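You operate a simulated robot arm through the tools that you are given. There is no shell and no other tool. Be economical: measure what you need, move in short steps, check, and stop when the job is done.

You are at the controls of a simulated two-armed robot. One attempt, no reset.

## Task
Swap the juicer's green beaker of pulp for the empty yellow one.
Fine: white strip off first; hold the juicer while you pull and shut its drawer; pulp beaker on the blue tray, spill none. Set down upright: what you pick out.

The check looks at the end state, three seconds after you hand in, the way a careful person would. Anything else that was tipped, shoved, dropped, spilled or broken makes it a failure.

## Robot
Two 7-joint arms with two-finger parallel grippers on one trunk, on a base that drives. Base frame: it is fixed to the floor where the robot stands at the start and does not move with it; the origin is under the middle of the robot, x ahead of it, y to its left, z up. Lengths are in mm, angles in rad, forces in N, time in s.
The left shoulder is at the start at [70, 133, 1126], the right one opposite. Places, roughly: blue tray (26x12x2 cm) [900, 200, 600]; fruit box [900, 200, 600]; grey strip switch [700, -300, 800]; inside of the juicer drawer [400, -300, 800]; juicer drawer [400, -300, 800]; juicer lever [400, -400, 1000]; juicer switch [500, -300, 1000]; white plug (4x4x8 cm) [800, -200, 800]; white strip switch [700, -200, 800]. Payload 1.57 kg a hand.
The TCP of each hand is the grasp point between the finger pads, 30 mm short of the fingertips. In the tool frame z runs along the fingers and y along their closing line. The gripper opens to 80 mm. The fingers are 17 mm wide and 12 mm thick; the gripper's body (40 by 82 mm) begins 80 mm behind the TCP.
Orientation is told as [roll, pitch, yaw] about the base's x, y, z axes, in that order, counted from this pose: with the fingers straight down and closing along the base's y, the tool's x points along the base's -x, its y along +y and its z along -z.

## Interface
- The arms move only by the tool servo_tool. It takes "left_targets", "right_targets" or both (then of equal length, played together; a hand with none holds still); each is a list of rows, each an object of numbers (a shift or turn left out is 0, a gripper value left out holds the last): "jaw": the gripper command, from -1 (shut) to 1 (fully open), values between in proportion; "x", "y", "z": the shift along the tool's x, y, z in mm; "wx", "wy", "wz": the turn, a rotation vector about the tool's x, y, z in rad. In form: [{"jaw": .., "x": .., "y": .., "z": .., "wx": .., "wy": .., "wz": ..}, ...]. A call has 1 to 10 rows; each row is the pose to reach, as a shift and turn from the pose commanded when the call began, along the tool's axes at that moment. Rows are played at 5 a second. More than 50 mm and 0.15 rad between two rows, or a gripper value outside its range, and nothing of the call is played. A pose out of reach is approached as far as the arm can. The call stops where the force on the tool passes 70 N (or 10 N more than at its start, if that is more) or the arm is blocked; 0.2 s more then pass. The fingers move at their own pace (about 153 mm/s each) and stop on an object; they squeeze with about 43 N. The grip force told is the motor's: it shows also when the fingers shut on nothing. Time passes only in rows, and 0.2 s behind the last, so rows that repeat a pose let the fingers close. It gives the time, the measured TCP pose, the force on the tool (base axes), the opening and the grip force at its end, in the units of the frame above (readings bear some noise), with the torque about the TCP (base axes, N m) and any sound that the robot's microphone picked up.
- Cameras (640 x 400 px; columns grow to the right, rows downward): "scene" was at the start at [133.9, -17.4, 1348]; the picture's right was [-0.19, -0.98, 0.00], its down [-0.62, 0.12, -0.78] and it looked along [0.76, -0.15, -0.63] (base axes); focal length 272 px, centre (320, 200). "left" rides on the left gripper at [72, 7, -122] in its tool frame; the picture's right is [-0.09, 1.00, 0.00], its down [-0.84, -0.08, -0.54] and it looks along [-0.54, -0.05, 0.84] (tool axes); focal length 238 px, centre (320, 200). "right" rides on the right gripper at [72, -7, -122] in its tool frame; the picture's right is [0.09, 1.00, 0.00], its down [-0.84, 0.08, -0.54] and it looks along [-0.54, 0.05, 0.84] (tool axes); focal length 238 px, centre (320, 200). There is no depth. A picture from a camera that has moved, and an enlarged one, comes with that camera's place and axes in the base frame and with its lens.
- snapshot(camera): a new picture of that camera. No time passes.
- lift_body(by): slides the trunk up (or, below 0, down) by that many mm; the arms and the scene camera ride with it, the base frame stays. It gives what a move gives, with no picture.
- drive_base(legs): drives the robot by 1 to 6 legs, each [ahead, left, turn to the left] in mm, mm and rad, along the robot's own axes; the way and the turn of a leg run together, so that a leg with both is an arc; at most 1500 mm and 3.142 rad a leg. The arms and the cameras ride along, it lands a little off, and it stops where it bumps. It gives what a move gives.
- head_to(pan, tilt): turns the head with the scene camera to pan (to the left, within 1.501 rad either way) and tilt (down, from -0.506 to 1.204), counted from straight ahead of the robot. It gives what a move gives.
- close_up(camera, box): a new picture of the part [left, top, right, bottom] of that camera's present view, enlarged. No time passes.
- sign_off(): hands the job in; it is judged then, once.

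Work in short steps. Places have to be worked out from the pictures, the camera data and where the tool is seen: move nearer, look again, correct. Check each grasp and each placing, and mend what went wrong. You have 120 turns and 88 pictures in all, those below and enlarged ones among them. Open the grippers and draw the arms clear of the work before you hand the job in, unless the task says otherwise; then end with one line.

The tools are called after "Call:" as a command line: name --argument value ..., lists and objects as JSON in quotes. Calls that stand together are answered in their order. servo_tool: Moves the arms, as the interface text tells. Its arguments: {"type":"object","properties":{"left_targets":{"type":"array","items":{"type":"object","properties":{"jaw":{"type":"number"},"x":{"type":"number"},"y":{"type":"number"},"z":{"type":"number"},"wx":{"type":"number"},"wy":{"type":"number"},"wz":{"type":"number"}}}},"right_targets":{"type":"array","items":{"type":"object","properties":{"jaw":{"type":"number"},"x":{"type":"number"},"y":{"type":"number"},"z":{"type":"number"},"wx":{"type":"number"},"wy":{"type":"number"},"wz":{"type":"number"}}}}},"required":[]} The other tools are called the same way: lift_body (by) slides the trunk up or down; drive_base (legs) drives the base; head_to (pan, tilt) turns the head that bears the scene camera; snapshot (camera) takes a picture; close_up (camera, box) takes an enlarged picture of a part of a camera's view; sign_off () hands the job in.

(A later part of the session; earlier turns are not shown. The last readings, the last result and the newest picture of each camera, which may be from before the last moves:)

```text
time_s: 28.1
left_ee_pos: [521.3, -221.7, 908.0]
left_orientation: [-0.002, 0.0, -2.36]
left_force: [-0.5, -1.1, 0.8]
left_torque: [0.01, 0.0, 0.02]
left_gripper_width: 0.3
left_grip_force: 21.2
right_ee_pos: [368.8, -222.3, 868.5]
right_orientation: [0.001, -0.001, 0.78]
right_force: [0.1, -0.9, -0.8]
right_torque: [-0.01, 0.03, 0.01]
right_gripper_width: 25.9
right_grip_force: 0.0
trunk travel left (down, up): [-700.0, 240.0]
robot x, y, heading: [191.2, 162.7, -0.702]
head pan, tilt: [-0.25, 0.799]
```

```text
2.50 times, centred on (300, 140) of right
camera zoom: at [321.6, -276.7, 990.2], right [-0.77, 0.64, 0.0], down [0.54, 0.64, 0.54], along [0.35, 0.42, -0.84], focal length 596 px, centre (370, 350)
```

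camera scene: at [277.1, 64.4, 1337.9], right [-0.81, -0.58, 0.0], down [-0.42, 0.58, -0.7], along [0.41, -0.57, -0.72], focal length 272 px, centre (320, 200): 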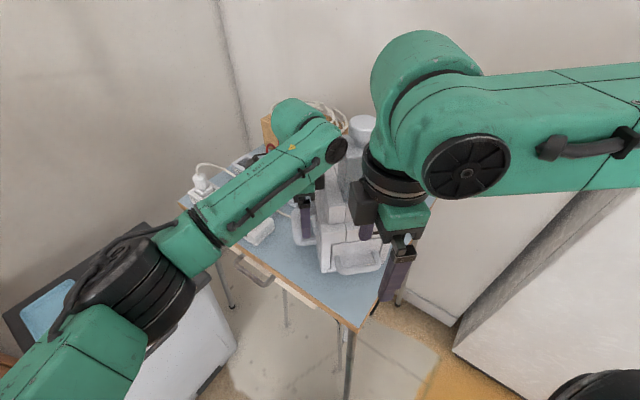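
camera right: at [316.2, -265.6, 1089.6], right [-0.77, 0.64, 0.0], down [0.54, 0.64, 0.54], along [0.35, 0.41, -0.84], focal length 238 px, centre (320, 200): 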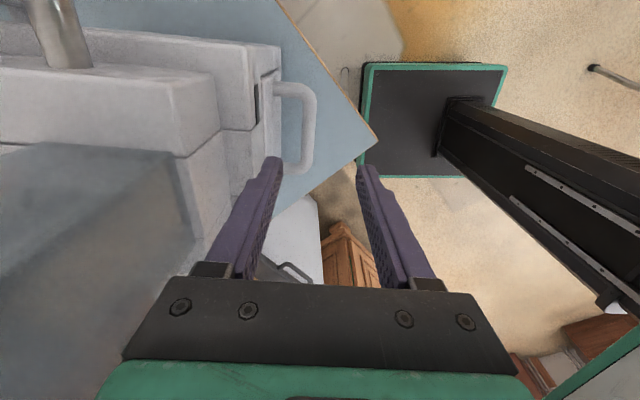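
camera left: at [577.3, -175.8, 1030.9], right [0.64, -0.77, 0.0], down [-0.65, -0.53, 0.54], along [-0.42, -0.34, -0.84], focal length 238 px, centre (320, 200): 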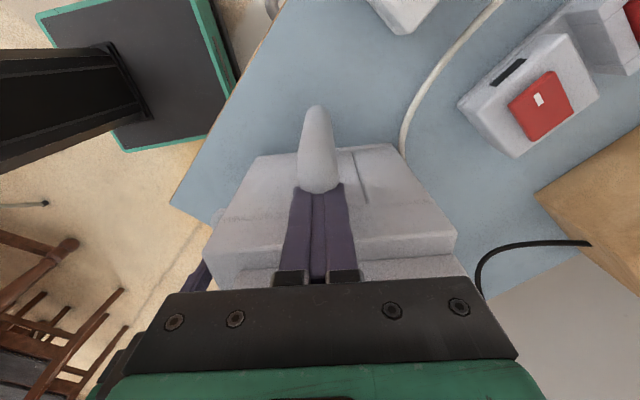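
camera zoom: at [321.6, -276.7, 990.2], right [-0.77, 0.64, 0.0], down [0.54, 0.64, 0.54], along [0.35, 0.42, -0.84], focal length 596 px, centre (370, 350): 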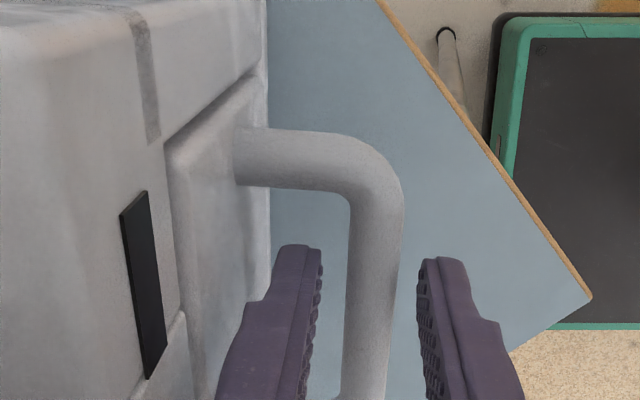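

The left jaw closed on nothing (0.3 mm). I check from the scene camera where the tube is relative to those fingers.

Call:
close_up --camera "scene" --box '[280, 150, 376, 230]'

Call:
close_up --camera "left" --box '[240, 80, 400, 220]'

```text
5.00 times, centred on (328, 190) of scene
camera zoom: at [275.0, 62.0, 1337.9], right [-0.81, -0.58, 0.0], down [-0.42, 0.58, -0.7], along [0.41, -0.57, -0.72], focal length 1358 px, centre (280, 250)
```

zoom: 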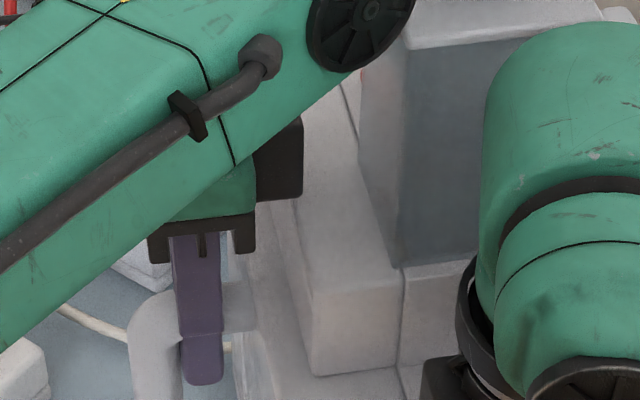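

```text
2.86 times, centred on (320, 150) of left
camera zoom: at [577.3, -175.8, 1030.9], right [0.64, -0.77, 0.0], down [-0.65, -0.53, 0.54], along [-0.42, -0.34, -0.84], focal length 681 px, centre (320, 343)
```

zoom: 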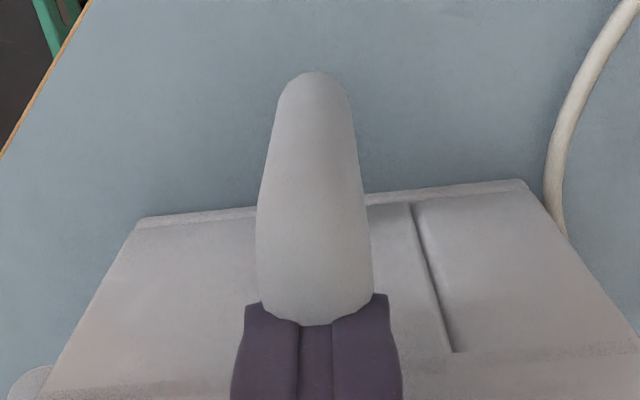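

The left fingers appear to have closed without meeting any resistance. I open them again, and close the right jaw on the drawer bar to see whether it grips.

Call:
servo_tool --left_targets '[{"jaw": 0.0}, {"jaw": 0.2}, {"jaw": 0.2}, {"jaw": 0.2}]' --right_targets '[{"jaw": -0.5}, {"jaw": -0.6}, {"jaw": -0.8}, {"jaw": -1}]'

Call:
close_up --camera "scene" --box '[280, 150, 440, 270]'

```text
time_s: 29.1
left_ee_pos: [521.0, -222.0, 908.6]
left_orientation: [0.0, -0.001, -2.36]
left_force: [-0.4, -0.5, -0.4]
left_torque: [0.02, 0.01, 0.05]
left_gripper_width: 48.0
left_grip_force: 0.1
right_ee_pos: [369.1, -221.5, 867.4]
right_orientation: [0.0, 0.001, 0.783]
right_force: [-0.5, 2.0, -0.4]
right_torque: [0.06, 0.02, 0.34]
right_gripper_width: 13.2
right_grip_force: 29.9
trunk travel left (down, up): [-700.0, 240.0]
robot x, y, heading: [191.3, 163.8, -0.702]
head pan, tilt: [-0.25, 0.799]
```

```text
3.33 times, centred on (360, 210) of scene
camera zoom: at [275.0, 62.5, 1337.9], right [-0.81, -0.58, 0.0], down [-0.42, 0.58, -0.7], along [0.41, -0.57, -0.72], focal length 906 px, centre (187, 167)
```

zoom: 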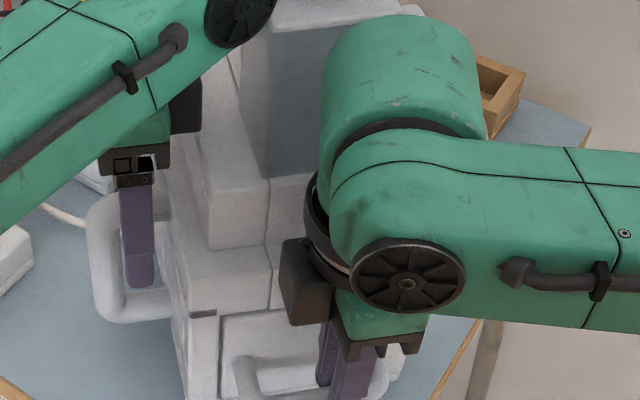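

The drawer bar is firmly gripped (13 mm). The side handle's vertical bar lies ~19 mm further out than my left fingers, so I shift the left hand outward 19 mm and close on that bar.

Call:
servo_tool --left_targets '[{"x": 10}, {"x": 19}, {"x": 19, "jaw": -0.3}, {"x": 19, "jaw": -0.6}, {"x": 19, "jaw": -1}, {"x": 19, "jaw": -1}]'

Call:
close_up --camera "left" --box '[240, 80, 400, 220]'

```text
time_s: 30.5
left_ee_pos: [535.8, -208.0, 908.8]
left_orientation: [0.0, 0.002, -2.359]
left_force: [2.6, -0.8, -0.8]
left_torque: [0.03, 0.11, 0.0]
left_gripper_width: 21.9
left_grip_force: 35.0
right_ee_pos: [369.2, -221.9, 868.5]
right_orientation: [0.0, 0.0, 0.778]
right_force: [-4.3, 3.0, -0.1]
right_torque: [0.17, 0.03, 0.34]
right_gripper_width: 13.4
right_grip_force: 30.2
trunk travel left (down, up): [-700.0, 240.0]
robot x, y, heading: [191.7, 162.0, -0.701]
head pan, tilt: [-0.25, 0.799]
```

```text
2.86 times, centred on (320, 150) of left
camera zoom: at [591.2, -161.8, 1031.2], right [0.64, -0.77, 0.0], down [-0.65, -0.53, 0.54], along [-0.42, -0.35, -0.84], focal length 681 px, centre (320, 343)
```

zoom: 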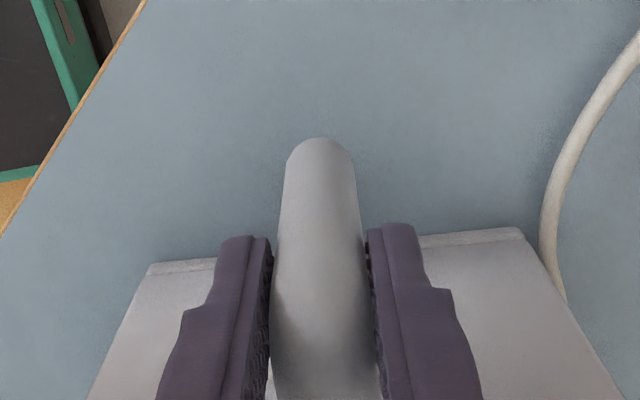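

Left now holds the juicer's handle (21.9 mm, 35 N). I pull the drawer slowly with the right hand, 40 mm first.

Call:
servo_tool --right_targets '[{"y": 8}, {"y": 16}, {"y": 24}, {"y": 32}, {"y": 40}]'

Call:
snapshot --camera "right"

```text
time_s: 31.7
left_ee_pos: [535.4, -208.5, 908.6]
left_orientation: [0.0, -0.001, -2.36]
left_force: [-3.2, 2.1, 3.9]
left_torque: [0.37, -0.03, -0.07]
left_gripper_width: 21.9
left_grip_force: 34.8
right_ee_pos: [340.1, -192.1, 867.8]
right_orientation: [0.002, 0.001, 0.78]
right_force: [6.2, 0.3, 0.2]
right_torque: [-0.03, -0.27, 0.18]
right_gripper_width: 13.4
right_grip_force: 30.4
trunk travel left (down, up): [-700.0, 240.0]
robot x, y, heading: [187.5, 163.4, -0.702]
head pan, tilt: [-0.25, 0.799]
```

```text
45 pictures are left
camera right: at [293.3, -247.3, 990.3], right [-0.77, 0.64, 0.0], down [0.54, 0.64, 0.54], along [0.35, 0.41, -0.84], focal length 238 px, centre (320, 200)
```

right: 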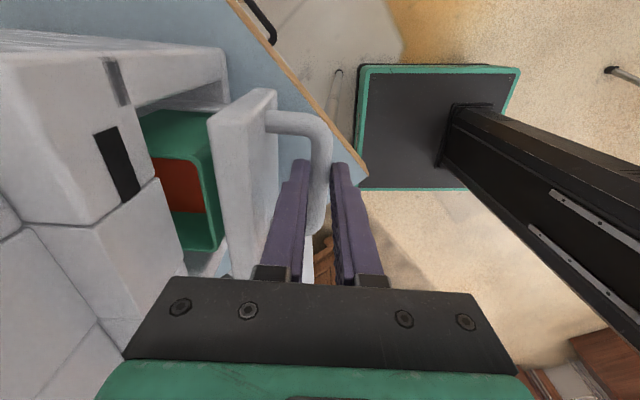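

The drawer slides freely and the green pulp beaker shows. I pull another 45 mm.

Call:
servo_tool --right_targets '[{"y": 9}, {"y": 18}, {"y": 27}, {"y": 36}, {"y": 45}]'

Call:
snapshot --camera "right"

```text
time_s: 32.9
left_ee_pos: [535.6, -206.4, 908.5]
left_orientation: [0.003, -0.002, -2.36]
left_force: [-7.9, -3.6, -0.4]
left_torque: [-0.06, -1.09, 0.14]
left_gripper_width: 21.6
left_grip_force: 34.7
right_ee_pos: [335.7, -189.0, 867.4]
right_orientation: [-0.01, -0.004, 0.783]
right_force: [11.0, 4.9, 20.1]
right_torque: [0.25, -0.44, 0.18]
right_gripper_width: 13.4
right_grip_force: 30.4
right hand out of reach, approached as far as the arm can: row 1, 2, 3, 4, 5
trunk travel left (down, up): [-700.0, 240.0]
robot x, y, heading: [189.9, 159.7, -0.699]
head pan, tilt: [-0.25, 0.799]
```

```text
44 pictures are left
camera right: at [287.9, -243.1, 989.6], right [-0.77, 0.64, -0.01], down [0.53, 0.65, 0.54], along [0.36, 0.41, -0.84], focal length 238 px, centre (320, 200)
```

right: 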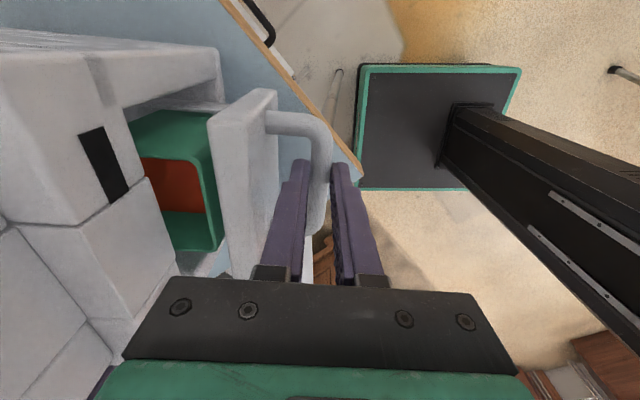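

The right arm can't draw nearer with this wrist yaw. I let go of the bar, rise, and will re-approach with the normal yaw, hooking closed fingers behind the bar; the left keeps hold of the juicer.

Call:
servo_tool --right_targets '[{"jaw": -0.35}, {"jaw": -0.35}, {"z": -25}, {"z": -50}, {"z": -80}, {"z": -110}]'

Call:
servo_tool --right_targets '[{"wz": 0.145, "jaw": -1}, {"wz": 0.29}, {"wz": 0.435}, {"wz": 0.58}, {"wz": 0.725}, {"wz": 0.87}, {"wz": 1.015}, {"wz": 1.16}, {"wz": 1.305}, {"wz": 1.45}]'

Call:
snapshot --camera "right"

```text
time_s: 34.3
left_ee_pos: [534.6, -208.9, 908.1]
left_orientation: [-0.001, 0.0, -2.357]
left_force: [1.4, 1.4, 0.4]
left_torque: [0.11, -0.16, 0.21]
left_gripper_width: 21.9
left_grip_force: 34.8
right_ee_pos: [332.5, -191.1, 974.5]
right_orientation: [0.001, -0.001, 0.781]
right_force: [0.0, -0.5, -0.9]
right_torque: [0.05, -0.01, 0.0]
right_gripper_width: 25.8
right_grip_force: 0.1
right hand out of reach, approached as far as the arm can: row 3, 4, 5
trunk travel left (down, up): [-700.0, 240.0]
robot x, y, heading: [191.9, 160.8, -0.698]
head pan, tilt: [-0.25, 0.799]
```

```text
time_s: 36.5
left_ee_pos: [537.4, -208.3, 908.8]
left_orientation: [0.0, 0.002, -2.36]
left_force: [2.6, 3.2, 0.5]
left_torque: [0.41, -0.37, 0.01]
left_gripper_width: 22.1
left_grip_force: 34.8
right_ee_pos: [334.0, -189.9, 973.4]
right_orientation: [0.001, 0.0, -0.673]
right_force: [-0.1, -0.4, 0.1]
right_torque: [0.0, 0.02, 0.0]
right_gripper_width: 0.0
right_grip_force: 21.0
trunk travel left (down, up): [-700.0, 240.0]
robot x, y, heading: [186.0, 160.4, -0.7]
head pan, tilt: [-0.25, 0.799]
```

```text
43 pictures are left
camera right: at [273.4, -149.3, 1096.6], right [0.55, 0.84, 0.0], down [0.7, -0.46, 0.54], along [0.45, -0.3, -0.84], focal length 238 px, centre (320, 200)
```

right: 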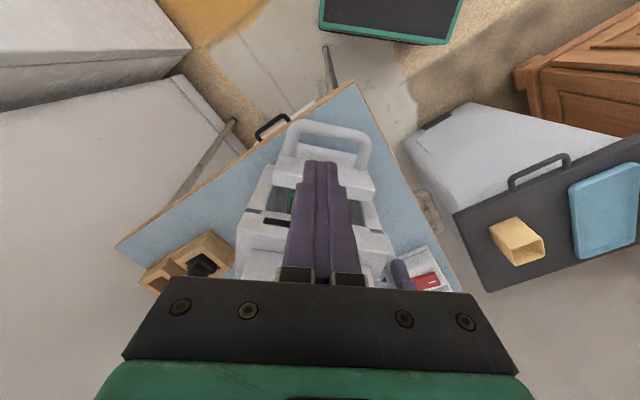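

Bar centre now about [338,-183,851]. I move the closed fingers over the gap behind the bar and down part-way.

Call:
servo_tool --right_targets '[{"x": -9, "y": 2, "z": 20, "wz": 0.117}, {"x": -17, "y": 4, "z": 45, "wz": 0.117}, {"x": -17, "y": 4, "z": 65, "wz": 0.117}]'

Call:
close_up --camera "right" --box '[220, 40, 420, 200]'

```text
time_s: 37.3
left_ee_pos: [535.8, -207.0, 908.5]
left_orientation: [0.0, 0.0, -2.359]
left_force: [2.2, 2.5, -0.1]
left_torque: [0.34, -0.23, 0.0]
left_gripper_width: 21.8
left_grip_force: 34.5
right_ee_pos: [350.3, -196.9, 909.4]
right_orientation: [-0.002, -0.001, -0.787]
right_force: [-0.6, -0.2, -0.3]
right_torque: [0.01, 0.01, 0.01]
right_gripper_width: 0.0
right_grip_force: 21.4
trunk travel left (down, up): [-700.0, 240.0]
robot x, y, heading: [191.1, 160.4, -0.699]
head pan, tilt: [-0.25, 0.799]
```

```text
2.50 times, centred on (320, 120) of right
camera zoom: at [294.4, -150.3, 1032.0], right [0.64, 0.77, 0.0], down [0.65, -0.54, 0.54], along [0.42, -0.35, -0.84], focal length 596 px, centre (320, 400)
```

zoom: 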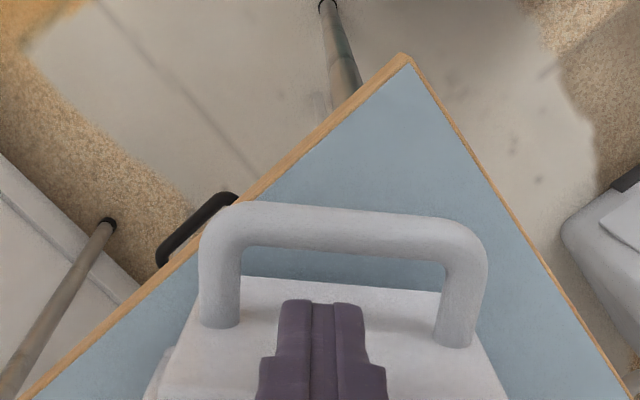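

The fingers are between bar and face. Descend 45 mm, hooking behind the bar.

Call:
servo_tool --right_targets '[{"y": 5, "z": 15}, {"y": 5, "z": 30}, {"y": 5, "z": 46}]'

Call:
close_up --camera "right" --box '[220, 40, 420, 200]'

```text
time_s: 38.1
left_ee_pos: [535.9, -208.4, 907.8]
left_orientation: [0.0, -0.001, -2.361]
left_force: [2.1, 3.7, -0.4]
left_torque: [0.19, -0.07, 0.0]
left_gripper_width: 22.0
left_grip_force: 34.4
right_ee_pos: [354.3, -194.1, 863.1]
right_orientation: [-0.001, 0.0, -0.787]
right_force: [0.0, 0.1, 0.1]
right_torque: [-0.01, 0.03, 0.02]
right_gripper_width: 0.1
right_grip_force: 21.5
trunk travel left (down, up): [-700.0, 240.0]
robot x, y, heading: [189.4, 161.6, -0.701]
head pan, tilt: [-0.25, 0.799]
```

```text
2.50 times, centred on (320, 120) of right
camera zoom: at [297.8, -147.0, 985.5], right [0.64, 0.77, 0.0], down [0.65, -0.54, 0.54], along [0.42, -0.35, -0.84], focal length 596 px, centre (320, 400)
```

zoom: 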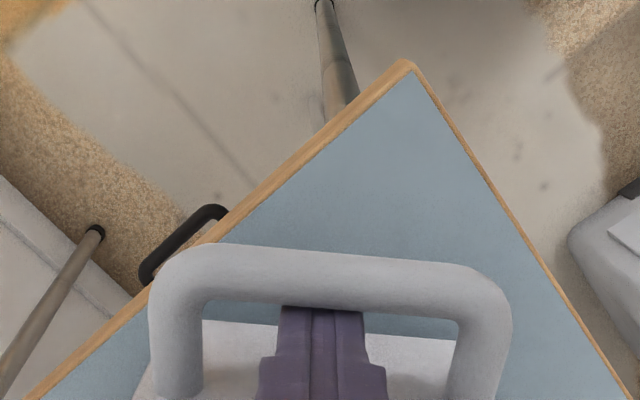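

Hooked behind the bar. I pull 45 mm toward the robot.

Call:
servo_tool --right_targets '[{"x": 8}, {"x": 16}, {"x": 24}, {"x": 32}, {"x": 40}, {"x": 46}]'

Call:
snapshot --camera "right"

```text
time_s: 39.5
left_ee_pos: [535.5, -208.6, 909.1]
left_orientation: [0.001, -0.002, -2.36]
left_force: [-0.2, 2.0, -0.3]
left_torque: [-0.32, 0.39, -0.05]
left_gripper_width: 21.8
left_grip_force: 34.4
right_ee_pos: [341.9, -183.0, 862.8]
right_orientation: [-0.002, -0.002, -0.787]
right_force: [0.2, 0.3, 0.1]
right_torque: [0.01, 0.01, 0.05]
right_gripper_width: 0.1
right_grip_force: 21.7
right hand out of reach, approached as far as the arm can: row 3, 4, 5, 6
trunk travel left (down, up): [-700.0, 240.0]
robot x, y, heading: [188.0, 160.0, -0.698]
head pan, tilt: [-0.25, 0.799]
```

```text
40 pictures are left
camera right: at [286.0, -135.8, 985.4], right [0.64, 0.77, 0.0], down [0.65, -0.54, 0.54], along [0.42, -0.35, -0.84], focal length 238 px, centre (320, 200)
```

right: 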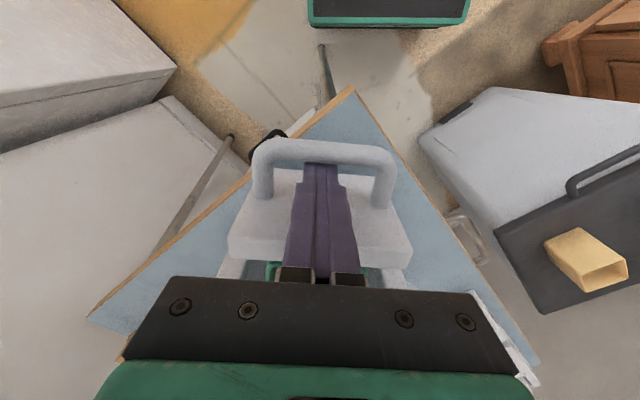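

The limit is the arm folding close to the shoulder; the drawer is open ~60 mm. I release and raise both hands, back the base ~60 mm, then hold and hook again.

Call:
servo_tool --left_targets '[{"jaw": 0.2}, {"jaw": 0.2}, {"z": -30}, {"z": -70}, {"z": -110}]' --right_targets '[{"x": -4}, {"x": -4}, {"x": -4, "z": -30}, {"x": -4, "z": -70}, {"x": -4, "z": -100}]'

Call:
drive_base --legs '[[-65, 0, 0]]'

Call:
snapshot --camera "right"

```text
time_s: 40.7
left_ee_pos: [534.4, -207.9, 1017.3]
left_orientation: [0.001, 0.0, -2.359]
left_force: [-0.2, -0.3, -0.6]
left_torque: [0.01, 0.01, -0.02]
left_gripper_width: 48.1
left_grip_force: 0.1
right_ee_pos: [344.6, -184.7, 963.8]
right_orientation: [-0.001, -0.001, -0.785]
right_force: [0.2, 0.3, 0.1]
right_torque: [-0.03, 0.0, 0.0]
right_gripper_width: 0.0
right_grip_force: 21.7
trunk travel left (down, up): [-700.0, 240.0]
robot x, y, heading: [188.5, 161.3, -0.701]
head pan, tilt: [-0.25, 0.799]
```

```text
time_s: 41.7
left_ee_pos: [486.9, -168.1, 1017.6]
left_orientation: [-0.001, 0.0, -2.359]
left_force: [0.0, 0.2, -0.3]
left_torque: [-0.03, -0.02, 0.01]
left_gripper_width: 48.1
left_grip_force: 0.1
right_ee_pos: [295.7, -146.2, 963.9]
right_orientation: [-0.001, 0.002, -0.788]
right_force: [1.3, -0.2, 0.2]
right_torque: [-0.04, 0.0, 0.01]
right_gripper_width: 0.0
right_grip_force: 21.2
trunk travel left (down, up): [-700.0, 240.0]
robot x, y, heading: [140.1, 206.0, -0.7]
head pan, tilt: [-0.25, 0.799]
```

```text
39 pictures are left
camera right: at [240.2, -98.9, 1085.5], right [0.64, 0.77, 0.0], down [0.65, -0.54, 0.54], along [0.42, -0.35, -0.84], focal length 238 px, centre (320, 200)
```

right: 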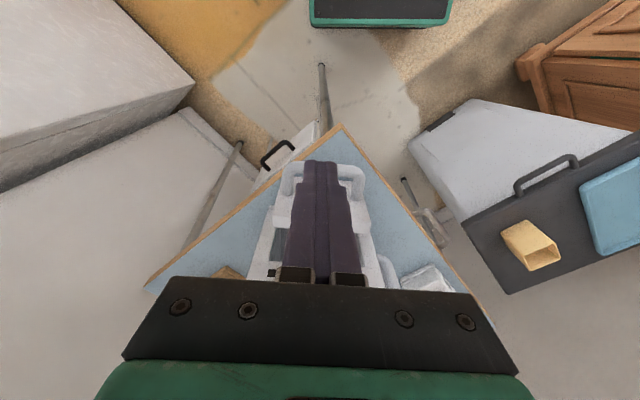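

I bring both hands back: left over the side-handle bar and down onto it, right above the gap.

Call:
servo_tool --left_targets '[{"x": 3, "y": 31}, {"x": 6, "y": 63}, {"x": 6, "y": 63, "z": 35}, {"x": 6, "y": 63, "z": 70}]' --right_targets '[{"x": -31, "y": 4}, {"x": -62, "y": 7}, {"x": -62, "y": 7, "z": 25}, {"x": -62, "y": 7, "z": 50}]'

Call:
close_up --camera "left" --box '[240, 80, 400, 220]'

Call:
close_up --camera "right" --box '[220, 40, 420, 200]'

```text
time_s: 42.7
left_ee_pos: [528.8, -194.7, 958.6]
left_orientation: [0.001, 0.001, -2.36]
left_force: [-0.7, 0.8, 0.4]
left_torque: [0.01, 0.01, 0.01]
left_gripper_width: 47.9
left_grip_force: 0.1
left hand out of reach, approached as far as the arm can: row 2, 3, 4
right_ee_pos: [343.5, -185.2, 912.9]
right_orientation: [0.003, -0.001, -0.787]
right_force: [0.3, -0.4, -0.3]
right_torque: [0.03, -0.03, -0.01]
right_gripper_width: 0.0
right_grip_force: 21.0
trunk travel left (down, up): [-700.0, 240.0]
robot x, y, heading: [140.0, 200.9, -0.699]
head pan, tilt: [-0.25, 0.799]
```

```text
2.86 times, centred on (320, 150) of left
camera zoom: at [584.0, -147.8, 1081.3], right [0.64, -0.77, 0.0], down [-0.65, -0.53, 0.54], along [-0.42, -0.34, -0.84], focal length 681 px, centre (320, 343)
```

zoom: 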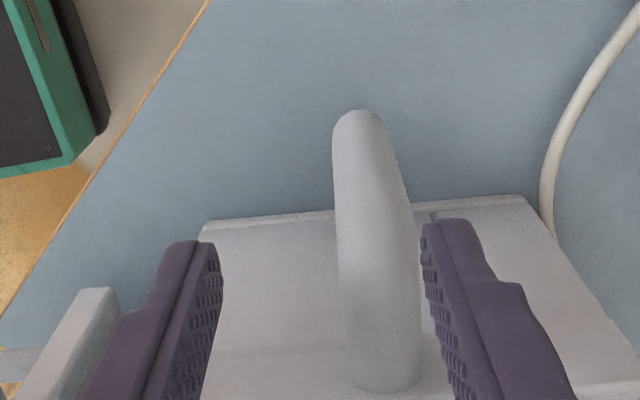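

```text
2.50 times, centred on (320, 120) of right
camera zoom: at [286.8, -138.6, 1036.0], right [0.64, 0.77, 0.0], down [0.64, -0.54, 0.54], along [0.42, -0.35, -0.84], focal length 596 px, centre (320, 400)
```

zoom: 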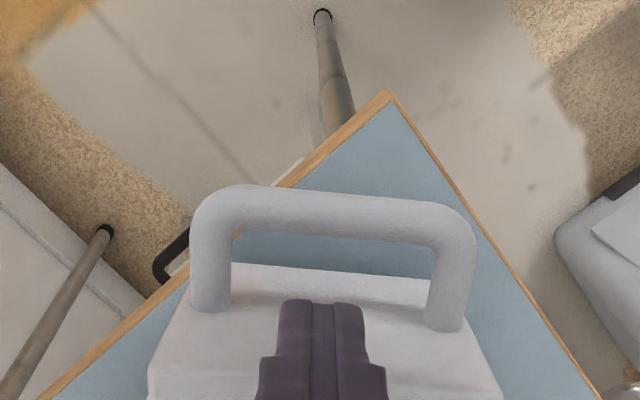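

Left is ~14 mm short with this wrist yaw. The bar is upright, so I can grip at a different yaw; I unwind it 0.4 rad and try for the remaining reach.

Call:
servo_tool --left_targets '[{"wz": -0.14, "y": 5}, {"wz": -0.28, "y": 10}, {"wz": -0.4, "y": 15}, {"wz": -0.4, "y": 19}]'

Call:
close_up --camera "left" --box '[240, 80, 400, 220]'

```text
time_s: 43.7
left_ee_pos: [535.3, -194.3, 962.6]
left_orientation: [0.0, 0.002, -1.957]
left_force: [-0.7, -1.8, 0.3]
left_torque: [0.04, -0.02, 0.0]
left_gripper_width: 48.1
left_grip_force: 0.1
left hand out of reach, approached as far as the arm can: row 2, 3, 4
right_ee_pos: [342.9, -185.2, 913.4]
right_orientation: [0.004, -0.004, -0.787]
right_force: [-0.5, 0.8, -0.8]
right_torque: [0.02, -0.01, 0.02]
right_gripper_width: 0.0
right_grip_force: 21.4
trunk travel left (down, up): [-700.0, 240.0]
robot x, y, heading: [139.5, 204.0, -0.7]
head pan, tilt: [-0.25, 0.799]
```

```text
2.86 times, centred on (320, 150) of left
camera zoom: at [568.2, -130.9, 1084.7], right [0.89, -0.46, 0.0], down [-0.39, -0.75, 0.54], along [-0.25, -0.48, -0.84], focal length 681 px, centre (320, 343)
```

zoom: 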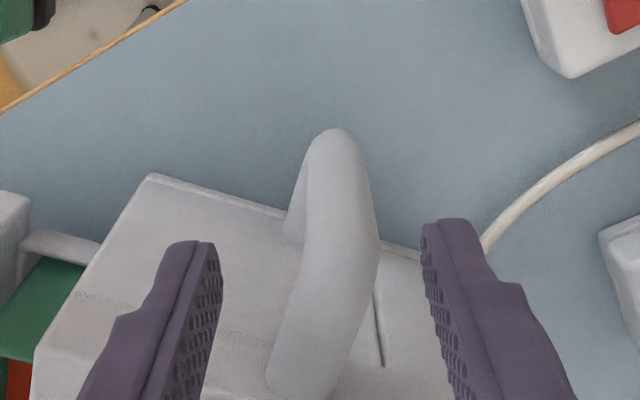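

Still short, so I raise the right clear and nudge the base 22 mm forward.

Call:
servo_tool --right_targets '[{"z": -30}, {"z": -60}]'

Call:
drive_base --legs '[[22, 0, 0]]'

Call:
snapshot --camera "left"

```text
time_s: 44.3
left_ee_pos: [536.9, -194.3, 962.1]
left_orientation: [0.002, 0.0, -1.963]
left_force: [-0.8, 0.0, -0.3]
left_torque: [0.0, 0.02, -0.02]
left_gripper_width: 47.8
left_grip_force: 0.0
right_ee_pos: [343.1, -183.5, 974.2]
right_orientation: [0.0, 0.0, -0.788]
right_force: [-0.4, 1.1, 0.1]
right_torque: [0.01, -0.06, 0.0]
right_gripper_width: 0.0
right_grip_force: 21.5
trunk travel left (down, up): [-700.0, 240.0]
robot x, y, heading: [142.2, 202.4, -0.701]
head pan, tilt: [-0.25, 0.799]
```

```text
time_s: 45.1
left_ee_pos: [552.5, -206.9, 964.2]
left_orientation: [0.004, -0.003, -1.96]
left_force: [-1.0, 0.4, 0.1]
left_torque: [0.01, -0.03, 0.01]
left_gripper_width: 48.0
left_grip_force: 0.1
right_ee_pos: [356.9, -196.5, 975.4]
right_orientation: [0.0, -0.005, -0.786]
right_force: [0.6, 0.1, 0.9]
right_torque: [-0.03, -0.03, -0.05]
right_gripper_width: 0.0
right_grip_force: 20.9
trunk travel left (down, up): [-700.0, 240.0]
robot x, y, heading: [156.5, 189.7, -0.699]
head pan, tilt: [-0.25, 0.799]
```

```text
35 pictures are left
camera left: at [584.6, -141.2, 1086.1], right [0.89, -0.46, 0.0], down [-0.39, -0.74, 0.54], along [-0.25, -0.48, -0.84], focal length 238 px, centre (320, 200)
```

left: 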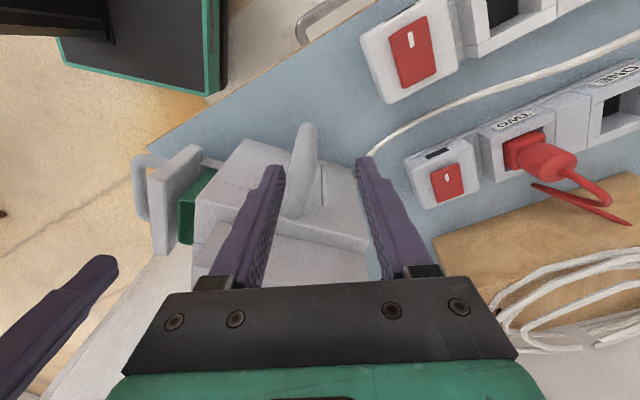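

I place the left on the bar again and close, and lower the right back into the gap behind the drawer bar.

Call:
servo_tool --left_targets '[{"x": -4, "y": -7}, {"x": -8, "y": -15}, {"x": -8, "y": -15, "z": 25}, {"x": -8, "y": -15, "z": 54}, {"x": -8, "y": -15, "z": 54, "jaw": -0.3}, {"x": -8, "y": -15, "z": 54, "jaw": -1}, {"x": -8, "y": -15, "z": 54, "jaw": -1}]' --right_targets '[{"x": 8}, {"x": 17}, {"x": 17, "z": 25}, {"x": 17, "z": 50}, {"x": 17, "z": 75}, {"x": 17, "z": 95}, {"x": 17, "z": 110}]'

Call:
close_up --camera "right" --box '[220, 40, 420, 200]'

```text
time_s: 46.7
left_ee_pos: [538.2, -209.0, 908.6]
left_orientation: [0.0, -0.001, -1.96]
left_force: [-1.6, 0.9, -0.4]
left_torque: [-0.41, 0.25, 0.01]
left_gripper_width: 21.7
left_grip_force: 34.4
right_ee_pos: [348.2, -185.0, 862.7]
right_orientation: [0.0, -0.002, -0.787]
right_force: [-0.4, 0.5, 0.6]
right_torque: [-0.01, -0.01, 0.01]
right_gripper_width: 0.0
right_grip_force: 20.8
trunk travel left (down, up): [-700.0, 240.0]
robot x, y, heading: [159.3, 189.9, -0.703]
head pan, tilt: [-0.25, 0.799]
```

```text
2.50 times, centred on (320, 120) of right
camera zoom: at [291.9, -138.5, 985.2], right [0.64, 0.77, 0.0], down [0.65, -0.54, 0.54], along [0.42, -0.35, -0.84], focal length 596 px, centre (320, 400)
```

zoom: 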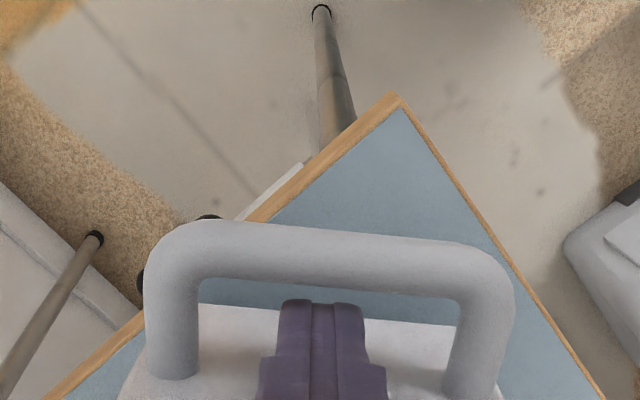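

Both engaged: left holds the handle (21.7 mm), right is hooked behind the bar. I pull 42 mm.

Call:
servo_tool --right_targets '[{"x": 7}, {"x": 14}, {"x": 21}, {"x": 28}, {"x": 35}, {"x": 42}]'

Call:
snapshot --camera "right"

```text
time_s: 48.1
left_ee_pos: [538.0, -208.7, 909.4]
left_orientation: [0.001, 0.0, -1.96]
left_force: [-3.5, 1.6, 0.1]
left_torque: [0.06, 0.36, -0.07]
left_gripper_width: 22.0
left_grip_force: 35.0
right_ee_pos: [316.8, -155.6, 863.2]
right_orientation: [0.0, 0.0, -0.787]
right_force: [3.0, -1.5, 0.2]
right_torque: [-0.03, -0.08, 0.01]
right_gripper_width: 0.1
right_grip_force: 21.8
trunk travel left (down, up): [-700.0, 240.0]
robot x, y, heading: [159.6, 187.7, -0.703]
head pan, tilt: [-0.25, 0.799]
```

```text
33 pictures are left
camera right: at [262.3, -109.0, 985.7], right [0.64, 0.77, 0.0], down [0.65, -0.54, 0.54], along [0.42, -0.35, -0.84], focal length 238 px, centre (320, 200)
```

right: 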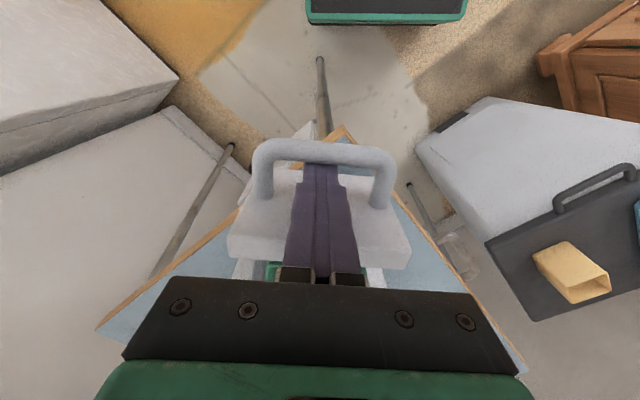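

Drawer is out ~98 mm. I unhook, raise the right hand, release the left, and look at the beaker.

Call:
servo_tool --left_targets '[{"jaw": 0.2}, {"jaw": 0.2}, {"z": -30}, {"z": -70}, {"z": -110}, {"z": -130}]' --right_targets '[{"x": -4}, {"x": -4}, {"x": -4, "z": -30}, {"x": -4, "z": -70}, {"x": -4, "z": -110}, {"x": -4, "z": -150, "jaw": 1}]'

Call:
snapshot --camera "right"

Call:
close_up --camera "scene" --box '[260, 130, 460, 300]'

```text
time_s: 49.5
left_ee_pos: [537.2, -206.9, 1017.1]
left_orientation: [0.001, -0.001, -1.961]
left_force: [0.1, -0.3, 0.1]
left_torque: [0.02, 0.0, -0.02]
left_gripper_width: 48.3
left_grip_force: 0.0
left hand out of reach, approached as far as the arm can: row 6
right_ee_pos: [320.8, -158.6, 1014.0]
right_orientation: [-0.003, 0.0, -0.785]
right_force: [-0.5, 0.2, 0.2]
right_torque: [0.01, 0.03, 0.0]
right_gripper_width: 80.0
right_grip_force: 0.0
trunk travel left (down, up): [-700.0, 240.0]
robot x, y, heading: [159.0, 191.8, -0.699]
head pan, tilt: [-0.25, 0.799]
```

```text
32 pictures are left
camera right: at [264.5, -110.9, 1135.5], right [0.64, 0.77, 0.0], down [0.65, -0.54, 0.54], along [0.42, -0.35, -0.84], focal length 238 px, centre (320, 200)
```

right: 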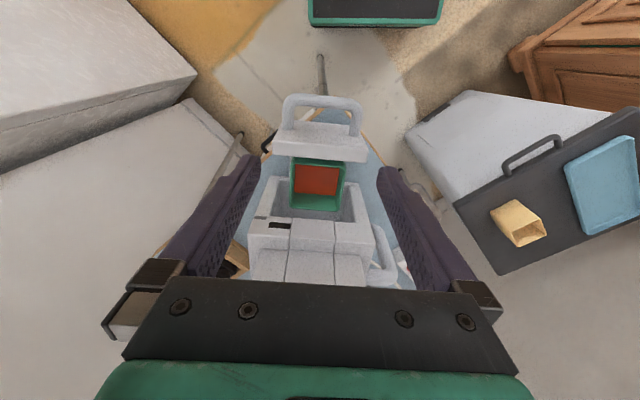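

```text
2.35 times, centred on (360, 215) of scene
camera zoom: at [243.6, 90.3, 1337.8], right [-0.81, -0.58, 0.0], down [-0.42, 0.58, -0.7], along [0.41, -0.57, -0.72], focal length 639 px, centre (226, 165)
```

zoom: 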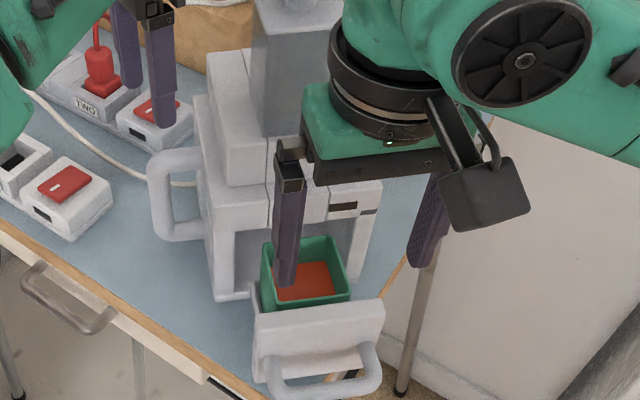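

The beaker is exposed. I enlarge to locate its rim.

Call:
close_up --camera "right" --box '[240, 80, 400, 240]'

```text
2.50 times, centred on (320, 160) of right
camera zoom: at [264.5, -110.9, 1135.5], right [0.64, 0.77, 0.0], down [0.65, -0.54, 0.54], along [0.42, -0.35, -0.84], focal length 596 px, centre (320, 300)
```

zoom: 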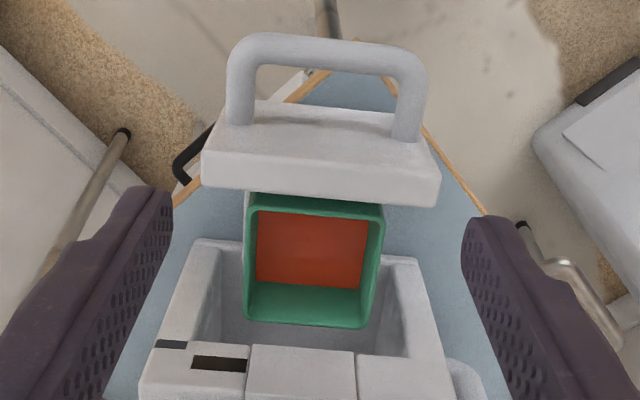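

Rim centre ≈[377,-209,872], about 66 mm wide, clear of the juicer front. I move the open right hand over it and down to just above the rim.

Call:
servo_tool --right_targets '[{"x": -38, "y": 2}, {"x": -76, "y": 4}, {"x": -76, "y": 4, "z": 40}, {"x": -76, "y": 4, "z": 80}]'

Call:
snapshot --camera "right"

Call:
close_up --camera "scene" --box '[260, 130, 460, 300]'

```text
time_s: 50.5
left_ee_pos: [537.8, -208.1, 1016.0]
left_orientation: [0.002, -0.001, -1.958]
left_force: [0.1, -0.2, -0.3]
left_torque: [0.01, -0.01, -0.02]
left_gripper_width: 48.2
left_grip_force: 0.1
right_ee_pos: [378.2, -212.0, 932.5]
right_orientation: [-0.001, 0.001, -0.789]
right_force: [-0.2, -0.7, -0.6]
right_torque: [0.0, 0.0, 0.02]
right_gripper_width: 80.2
right_grip_force: 0.1
trunk travel left (down, up): [-700.0, 240.0]
robot x, y, heading: [158.7, 187.8, -0.697]
head pan, tilt: [-0.25, 0.799]
```

```text
29 pictures are left
camera right: at [322.0, -164.3, 1054.8], right [0.64, 0.77, 0.0], down [0.65, -0.54, 0.54], along [0.42, -0.35, -0.84], focal length 238 px, centre (320, 200)
```

right: 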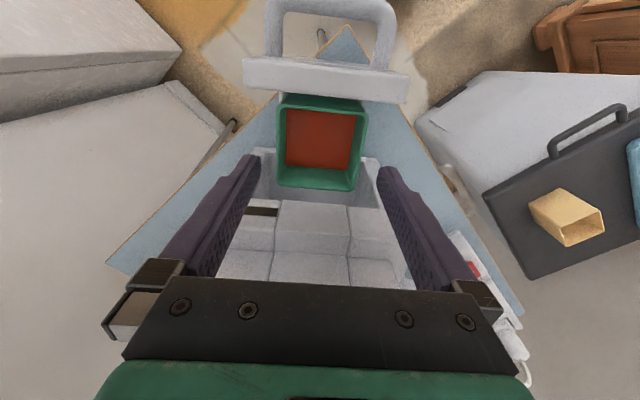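

```text
2.35 times, centred on (360, 215) of scene
camera zoom: at [243.0, 89.0, 1337.9], right [-0.81, -0.58, 0.0], down [-0.42, 0.58, -0.7], along [0.41, -0.57, -0.72], focal length 639 px, centre (226, 165)
```

zoom: 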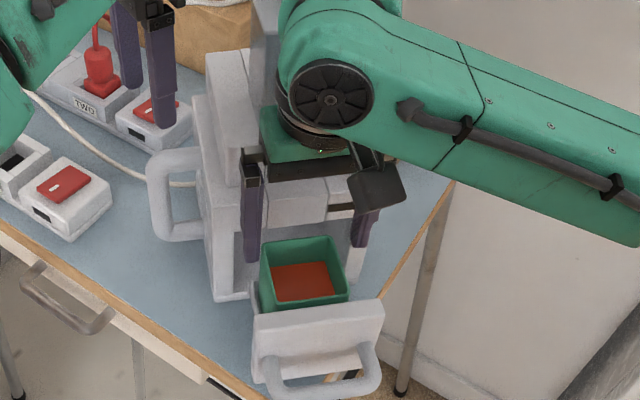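

Centred sideways; I shift 7 mm toward the robot and descend to grip below the rim.

Call:
servo_tool --right_targets '[{"x": 7, "z": 15}, {"x": 7, "z": 35}, {"x": 7, "z": 55}, {"x": 7, "z": 75}]'

Call:
snapshot --camera "right"

```text
time_s: 51.5
left_ee_pos: [536.8, -207.2, 1016.2]
left_orientation: [0.0, 0.0, -1.961]
left_force: [0.4, 0.8, -1.0]
left_torque: [-0.01, 0.0, -0.02]
left_gripper_width: 48.1
left_grip_force: 0.1
right_ee_pos: [371.9, -205.4, 858.2]
right_orientation: [0.0, -0.001, -0.787]
right_force: [0.3, -0.6, -0.4]
right_torque: [0.0, 0.0, -0.02]
right_gripper_width: 80.0
right_grip_force: 0.0
trunk travel left (down, up): [-700.0, 240.0]
robot x, y, heading: [158.5, 189.9, -0.704]
head pan, tilt: [-0.25, 0.799]
```

```text
27 pictures are left
camera right: at [316.8, -158.4, 980.3], right [0.64, 0.77, 0.0], down [0.65, -0.54, 0.54], along [0.42, -0.35, -0.84], focal length 238 px, centre (320, 200)
```

right: 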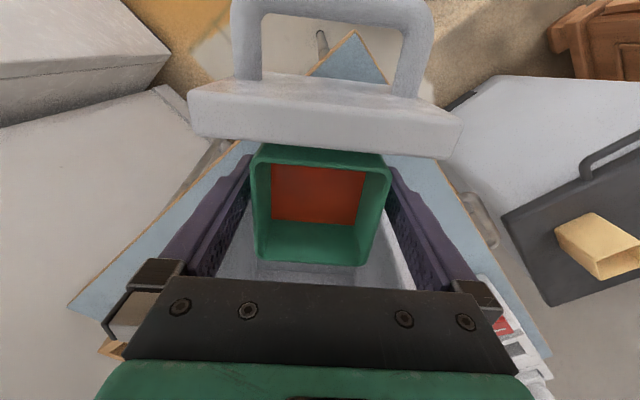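

Fingers straddle the beaker. I go 6 mm lower, close, and check the grip.

Call:
servo_tool --right_targets '[{"z": 6}, {"z": 6, "jaw": 0.8}, {"z": 6, "jaw": 0.6}, {"z": 6, "jaw": 0.4}, {"z": 6, "jaw": 0.2}, {"z": 6, "jaw": -0.2}, {"z": 6, "jaw": -1}]'

```text
time_s: 53.1
left_ee_pos: [535.9, -207.2, 1016.8]
left_orientation: [0.002, -0.001, -1.96]
left_force: [-0.2, -0.1, -0.5]
left_torque: [-0.03, 0.04, 0.06]
left_gripper_width: 48.0
left_grip_force: 0.1
right_ee_pos: [373.0, -205.2, 850.9]
right_orientation: [0.0, -0.001, -0.788]
right_force: [0.1, -0.5, 0.9]
right_torque: [-0.05, -0.06, -0.02]
right_gripper_width: 65.7
right_grip_force: 42.9
trunk travel left (down, up): [-700.0, 240.0]
robot x, y, heading: [158.1, 191.5, -0.704]
head pan, tilt: [-0.25, 0.799]
```

Gripped at 65.7 mm. I lift slowly 30 mm, then to clear the drawer front.

Call:
servo_tool --right_targets '[{"z": -5}, {"z": -12}, {"z": -22}, {"z": -35}, {"z": -50}, {"z": -68}, {"z": -88}, {"z": -108}, {"z": -126}, {"z": -135}]'

Call:
snapshot --camera "scene"

```text
time_s: 55.3
left_ee_pos: [537.5, -207.8, 1016.6]
left_orientation: [0.0, 0.0, -1.962]
left_force: [0.2, -0.2, 0.3]
left_torque: [0.03, 0.01, 0.01]
left_gripper_width: 48.1
left_grip_force: 0.0
right_ee_pos: [372.2, -205.0, 986.3]
right_orientation: [0.001, 0.0, -0.788]
right_force: [-0.2, -0.5, -0.7]
right_torque: [0.04, 0.01, -0.05]
right_gripper_width: 65.0
right_grip_force: 42.8
trunk travel left (down, up): [-700.0, 240.0]
robot x, y, heading: [158.5, 190.8, -0.701]
head pan, tilt: [-0.25, 0.799]
```

```text
26 pictures are left
camera scene: at [242.7, 89.4, 1337.9], right [-0.81, -0.58, 0.0], down [-0.42, 0.58, -0.7], along [0.41, -0.57, -0.72], focal length 272 px, centre (320, 200)
```

scene: 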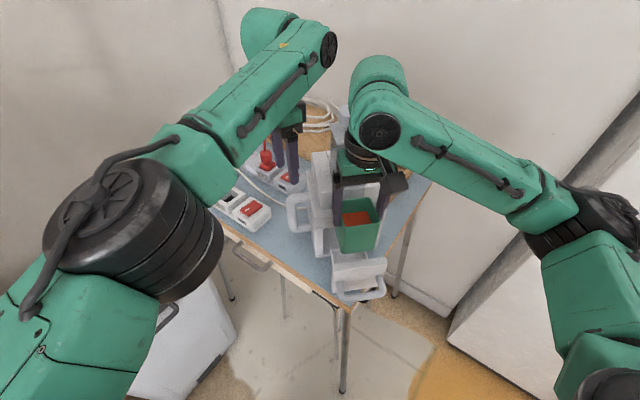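

The beaker is up and level. I lift the trunk 80 mm for clearance over the juicer, and bring the left hand back to the robot's own side.

Call:
lift_body --by 80

Call:
servo_tool --left_targets '[{"x": 25, "y": -13, "wz": -0.126}, {"x": 50, "y": -26, "wz": -0.252}, {"x": 75, "y": -39, "wz": -0.378}, {"x": 101, "y": -52, "wz": -0.504}, {"x": 126, "y": -64, "wz": -0.63}, {"x": 151, "y": -77, "wz": -0.756}, {"x": 176, "y": -90, "wz": -0.882}, {"x": 202, "y": -103, "wz": -1.008}, {"x": 227, "y": -116, "wz": -1.134}, {"x": 252, "y": -129, "wz": -1.26}]'

Call:
drive_base --legs '[[-80, 0, 0], [0, 0, 0.7]]'

Call:
head_to --pan 0 --tilt 0.75

Call:
snapshot --camera "scene"

```text
time_s: 56.5
left_ee_pos: [537.2, -208.1, 1095.6]
left_orientation: [0.001, 0.0, -1.959]
left_force: [-0.6, 0.4, -0.4]
left_torque: [-0.01, 0.01, -0.02]
left_gripper_width: 47.9
left_grip_force: 0.1
right_ee_pos: [371.8, -205.2, 1066.5]
right_orientation: [0.0, 0.0, -0.787]
right_force: [0.8, 0.3, -1.9]
right_torque: [0.03, 0.02, 0.0]
right_gripper_width: 65.4
right_grip_force: 43.2
trunk travel left (down, up): [-780.0, 160.0]
robot x, y, heading: [157.2, 187.2, -0.7]
head pan, tilt: [-0.25, 0.799]
```

```text
time_s: 58.7
left_ee_pos: [513.4, 75.7, 1098.1]
left_orientation: [0.0, 0.001, -0.698]
left_force: [-0.2, -0.2, 0.9]
left_torque: [-0.02, 0.01, 0.02]
left_gripper_width: 47.9
left_grip_force: 0.0
right_ee_pos: [372.4, -204.0, 1067.9]
right_orientation: [0.001, -0.002, -0.788]
right_force: [0.3, -0.3, -1.5]
right_torque: [0.01, 0.0, 0.02]
right_gripper_width: 65.3
right_grip_force: 42.8
trunk travel left (down, up): [-780.0, 160.0]
robot x, y, heading: [158.4, 188.4, -0.697]
head pan, tilt: [-0.25, 0.799]
```

```text
time_s: 61.6
left_ee_pos: [441.5, 383.7, 1096.3]
left_orientation: [0.0, -0.001, 0.002]
left_force: [-0.2, -0.1, 0.8]
left_torque: [0.01, -0.02, 0.0]
left_gripper_width: 48.0
left_grip_force: 0.0
right_ee_pos: [514.5, 76.6, 1067.0]
right_orientation: [-0.001, -0.001, -0.086]
right_force: [-0.2, -0.6, -1.6]
right_torque: [0.01, 0.02, 0.0]
right_gripper_width: 65.4
right_grip_force: 42.7
trunk travel left (down, up): [-780.0, 160.0]
robot x, y, heading: [94.4, 243.0, -0.001]
head pan, tilt: [-0.25, 0.799]
```

```text
time_s: 62.4
left_ee_pos: [442.3, 382.2, 1098.0]
left_orientation: [0.001, 0.0, 0.002]
left_force: [-0.3, -0.6, -0.3]
left_torque: [-0.02, 0.01, 0.0]
left_gripper_width: 47.9
left_grip_force: 0.1
right_ee_pos: [514.3, 76.4, 1067.0]
right_orientation: [-0.001, 0.0, -0.087]
right_force: [0.6, -0.3, -2.4]
right_torque: [-0.01, 0.01, 0.0]
right_gripper_width: 65.3
right_grip_force: 42.3
trunk travel left (down, up): [-780.0, 160.0]
robot x, y, heading: [98.8, 237.9, 0.003]
head pan, tilt: [0.0, 0.75]
```

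```text
25 pictures are left
camera scene: at [229.7, 239.1, 1421.9], right [0.0, -1.0, 0.0], down [-0.68, 0.0, -0.73], along [0.73, 0.0, -0.68], focal length 272 px, centre (320, 200)
```

scene: 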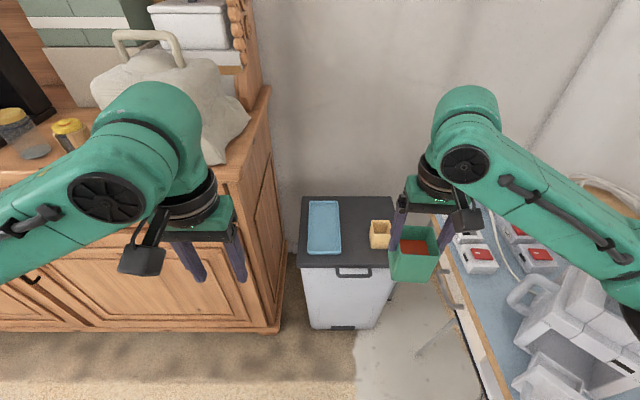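

Tray centre ≈[940,223], yellow beaker ≈[875,14]. I draw the left hand back, then drive ahead and left toward the bin.

Call:
servo_tool --left_targets '[{"x": 40}, {"x": 80}, {"x": 120}]'

Call:
drive_base --legs '[[150, 0, 0], [140, 0, 0], [0, 100, 0]]'

Call:
servo_tool --right_targets '[{"x": -20, "y": 10, "wz": -0.04}, {"x": -40, "y": 20, "wz": -0.087}, {"x": -60, "y": 30, "wz": -0.087}, {"x": -80, "y": 40, "wz": -0.087}]'

Call:
snapshot --camera "right"

```text
time_s: 63.2
left_ee_pos: [413.2, 382.4, 1095.0]
left_orientation: [0.0, 0.002, 0.001]
left_force: [0.5, 0.6, 0.1]
left_torque: [0.0, -0.02, -0.02]
left_gripper_width: 47.9
left_grip_force: 0.0
left hand out of reach, approached as far as the arm can: row 1, 2, 3
right_ee_pos: [515.4, 77.7, 1067.2]
right_orientation: [-0.001, -0.001, -0.085]
right_force: [0.1, 0.5, -1.9]
right_torque: [-0.01, 0.02, -0.04]
right_gripper_width: 65.2
right_grip_force: 43.4
trunk travel left (down, up): [-780.0, 160.0]
robot x, y, heading: [96.2, 240.1, -0.002]
head pan, tilt: [0.0, 0.75]
```

```text
time_s: 66.2
left_ee_pos: [703.9, 480.4, 1097.2]
left_orientation: [0.002, 0.0, -0.001]
left_force: [0.4, 0.1, -0.6]
left_torque: [0.01, 0.05, 0.01]
left_gripper_width: 47.9
left_grip_force: 0.1
right_ee_pos: [805.2, 175.7, 1066.3]
right_orientation: [0.002, 0.001, -0.087]
right_force: [0.3, -0.9, -2.1]
right_torque: [-0.04, 0.01, -0.01]
right_gripper_width: 65.2
right_grip_force: 43.5
trunk travel left (down, up): [-780.0, 160.0]
robot x, y, heading: [386.7, 337.1, 0.0]
head pan, tilt: [0.0, 0.75]
```

```text
time_s: 67.2
left_ee_pos: [704.5, 482.4, 1096.0]
left_orientation: [-0.001, 0.004, 0.0]
left_force: [-0.1, -0.1, -0.3]
left_torque: [0.04, -0.01, 0.0]
left_gripper_width: 48.0
left_grip_force: 0.0
right_ee_pos: [890.3, 210.5, 1066.7]
right_orientation: [0.0, 0.001, 0.0]
right_force: [-0.1, 0.7, -1.9]
right_torque: [-0.02, 0.0, 0.01]
right_gripper_width: 65.2
right_grip_force: 42.8
trunk travel left (down, up): [-780.0, 160.0]
robot x, y, heading: [386.9, 341.9, 0.002]
head pan, tilt: [0.0, 0.75]
```

```text
24 pictures are left
camera right: at [818.1, 205.0, 1188.9], right [-0.09, 1.0, 0.0], down [0.84, 0.08, 0.54], along [0.54, 0.05, -0.84], focal length 238 px, centre (320, 200)
```

right: 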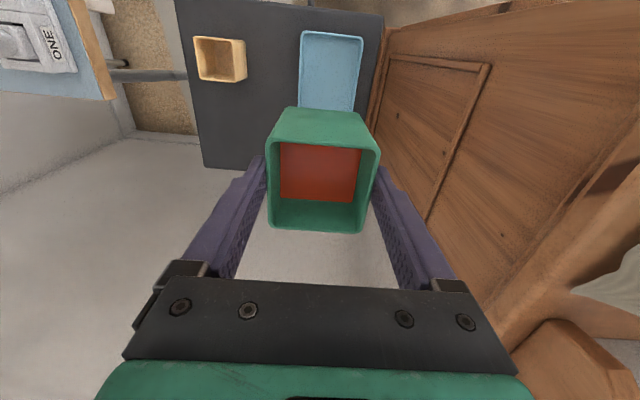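

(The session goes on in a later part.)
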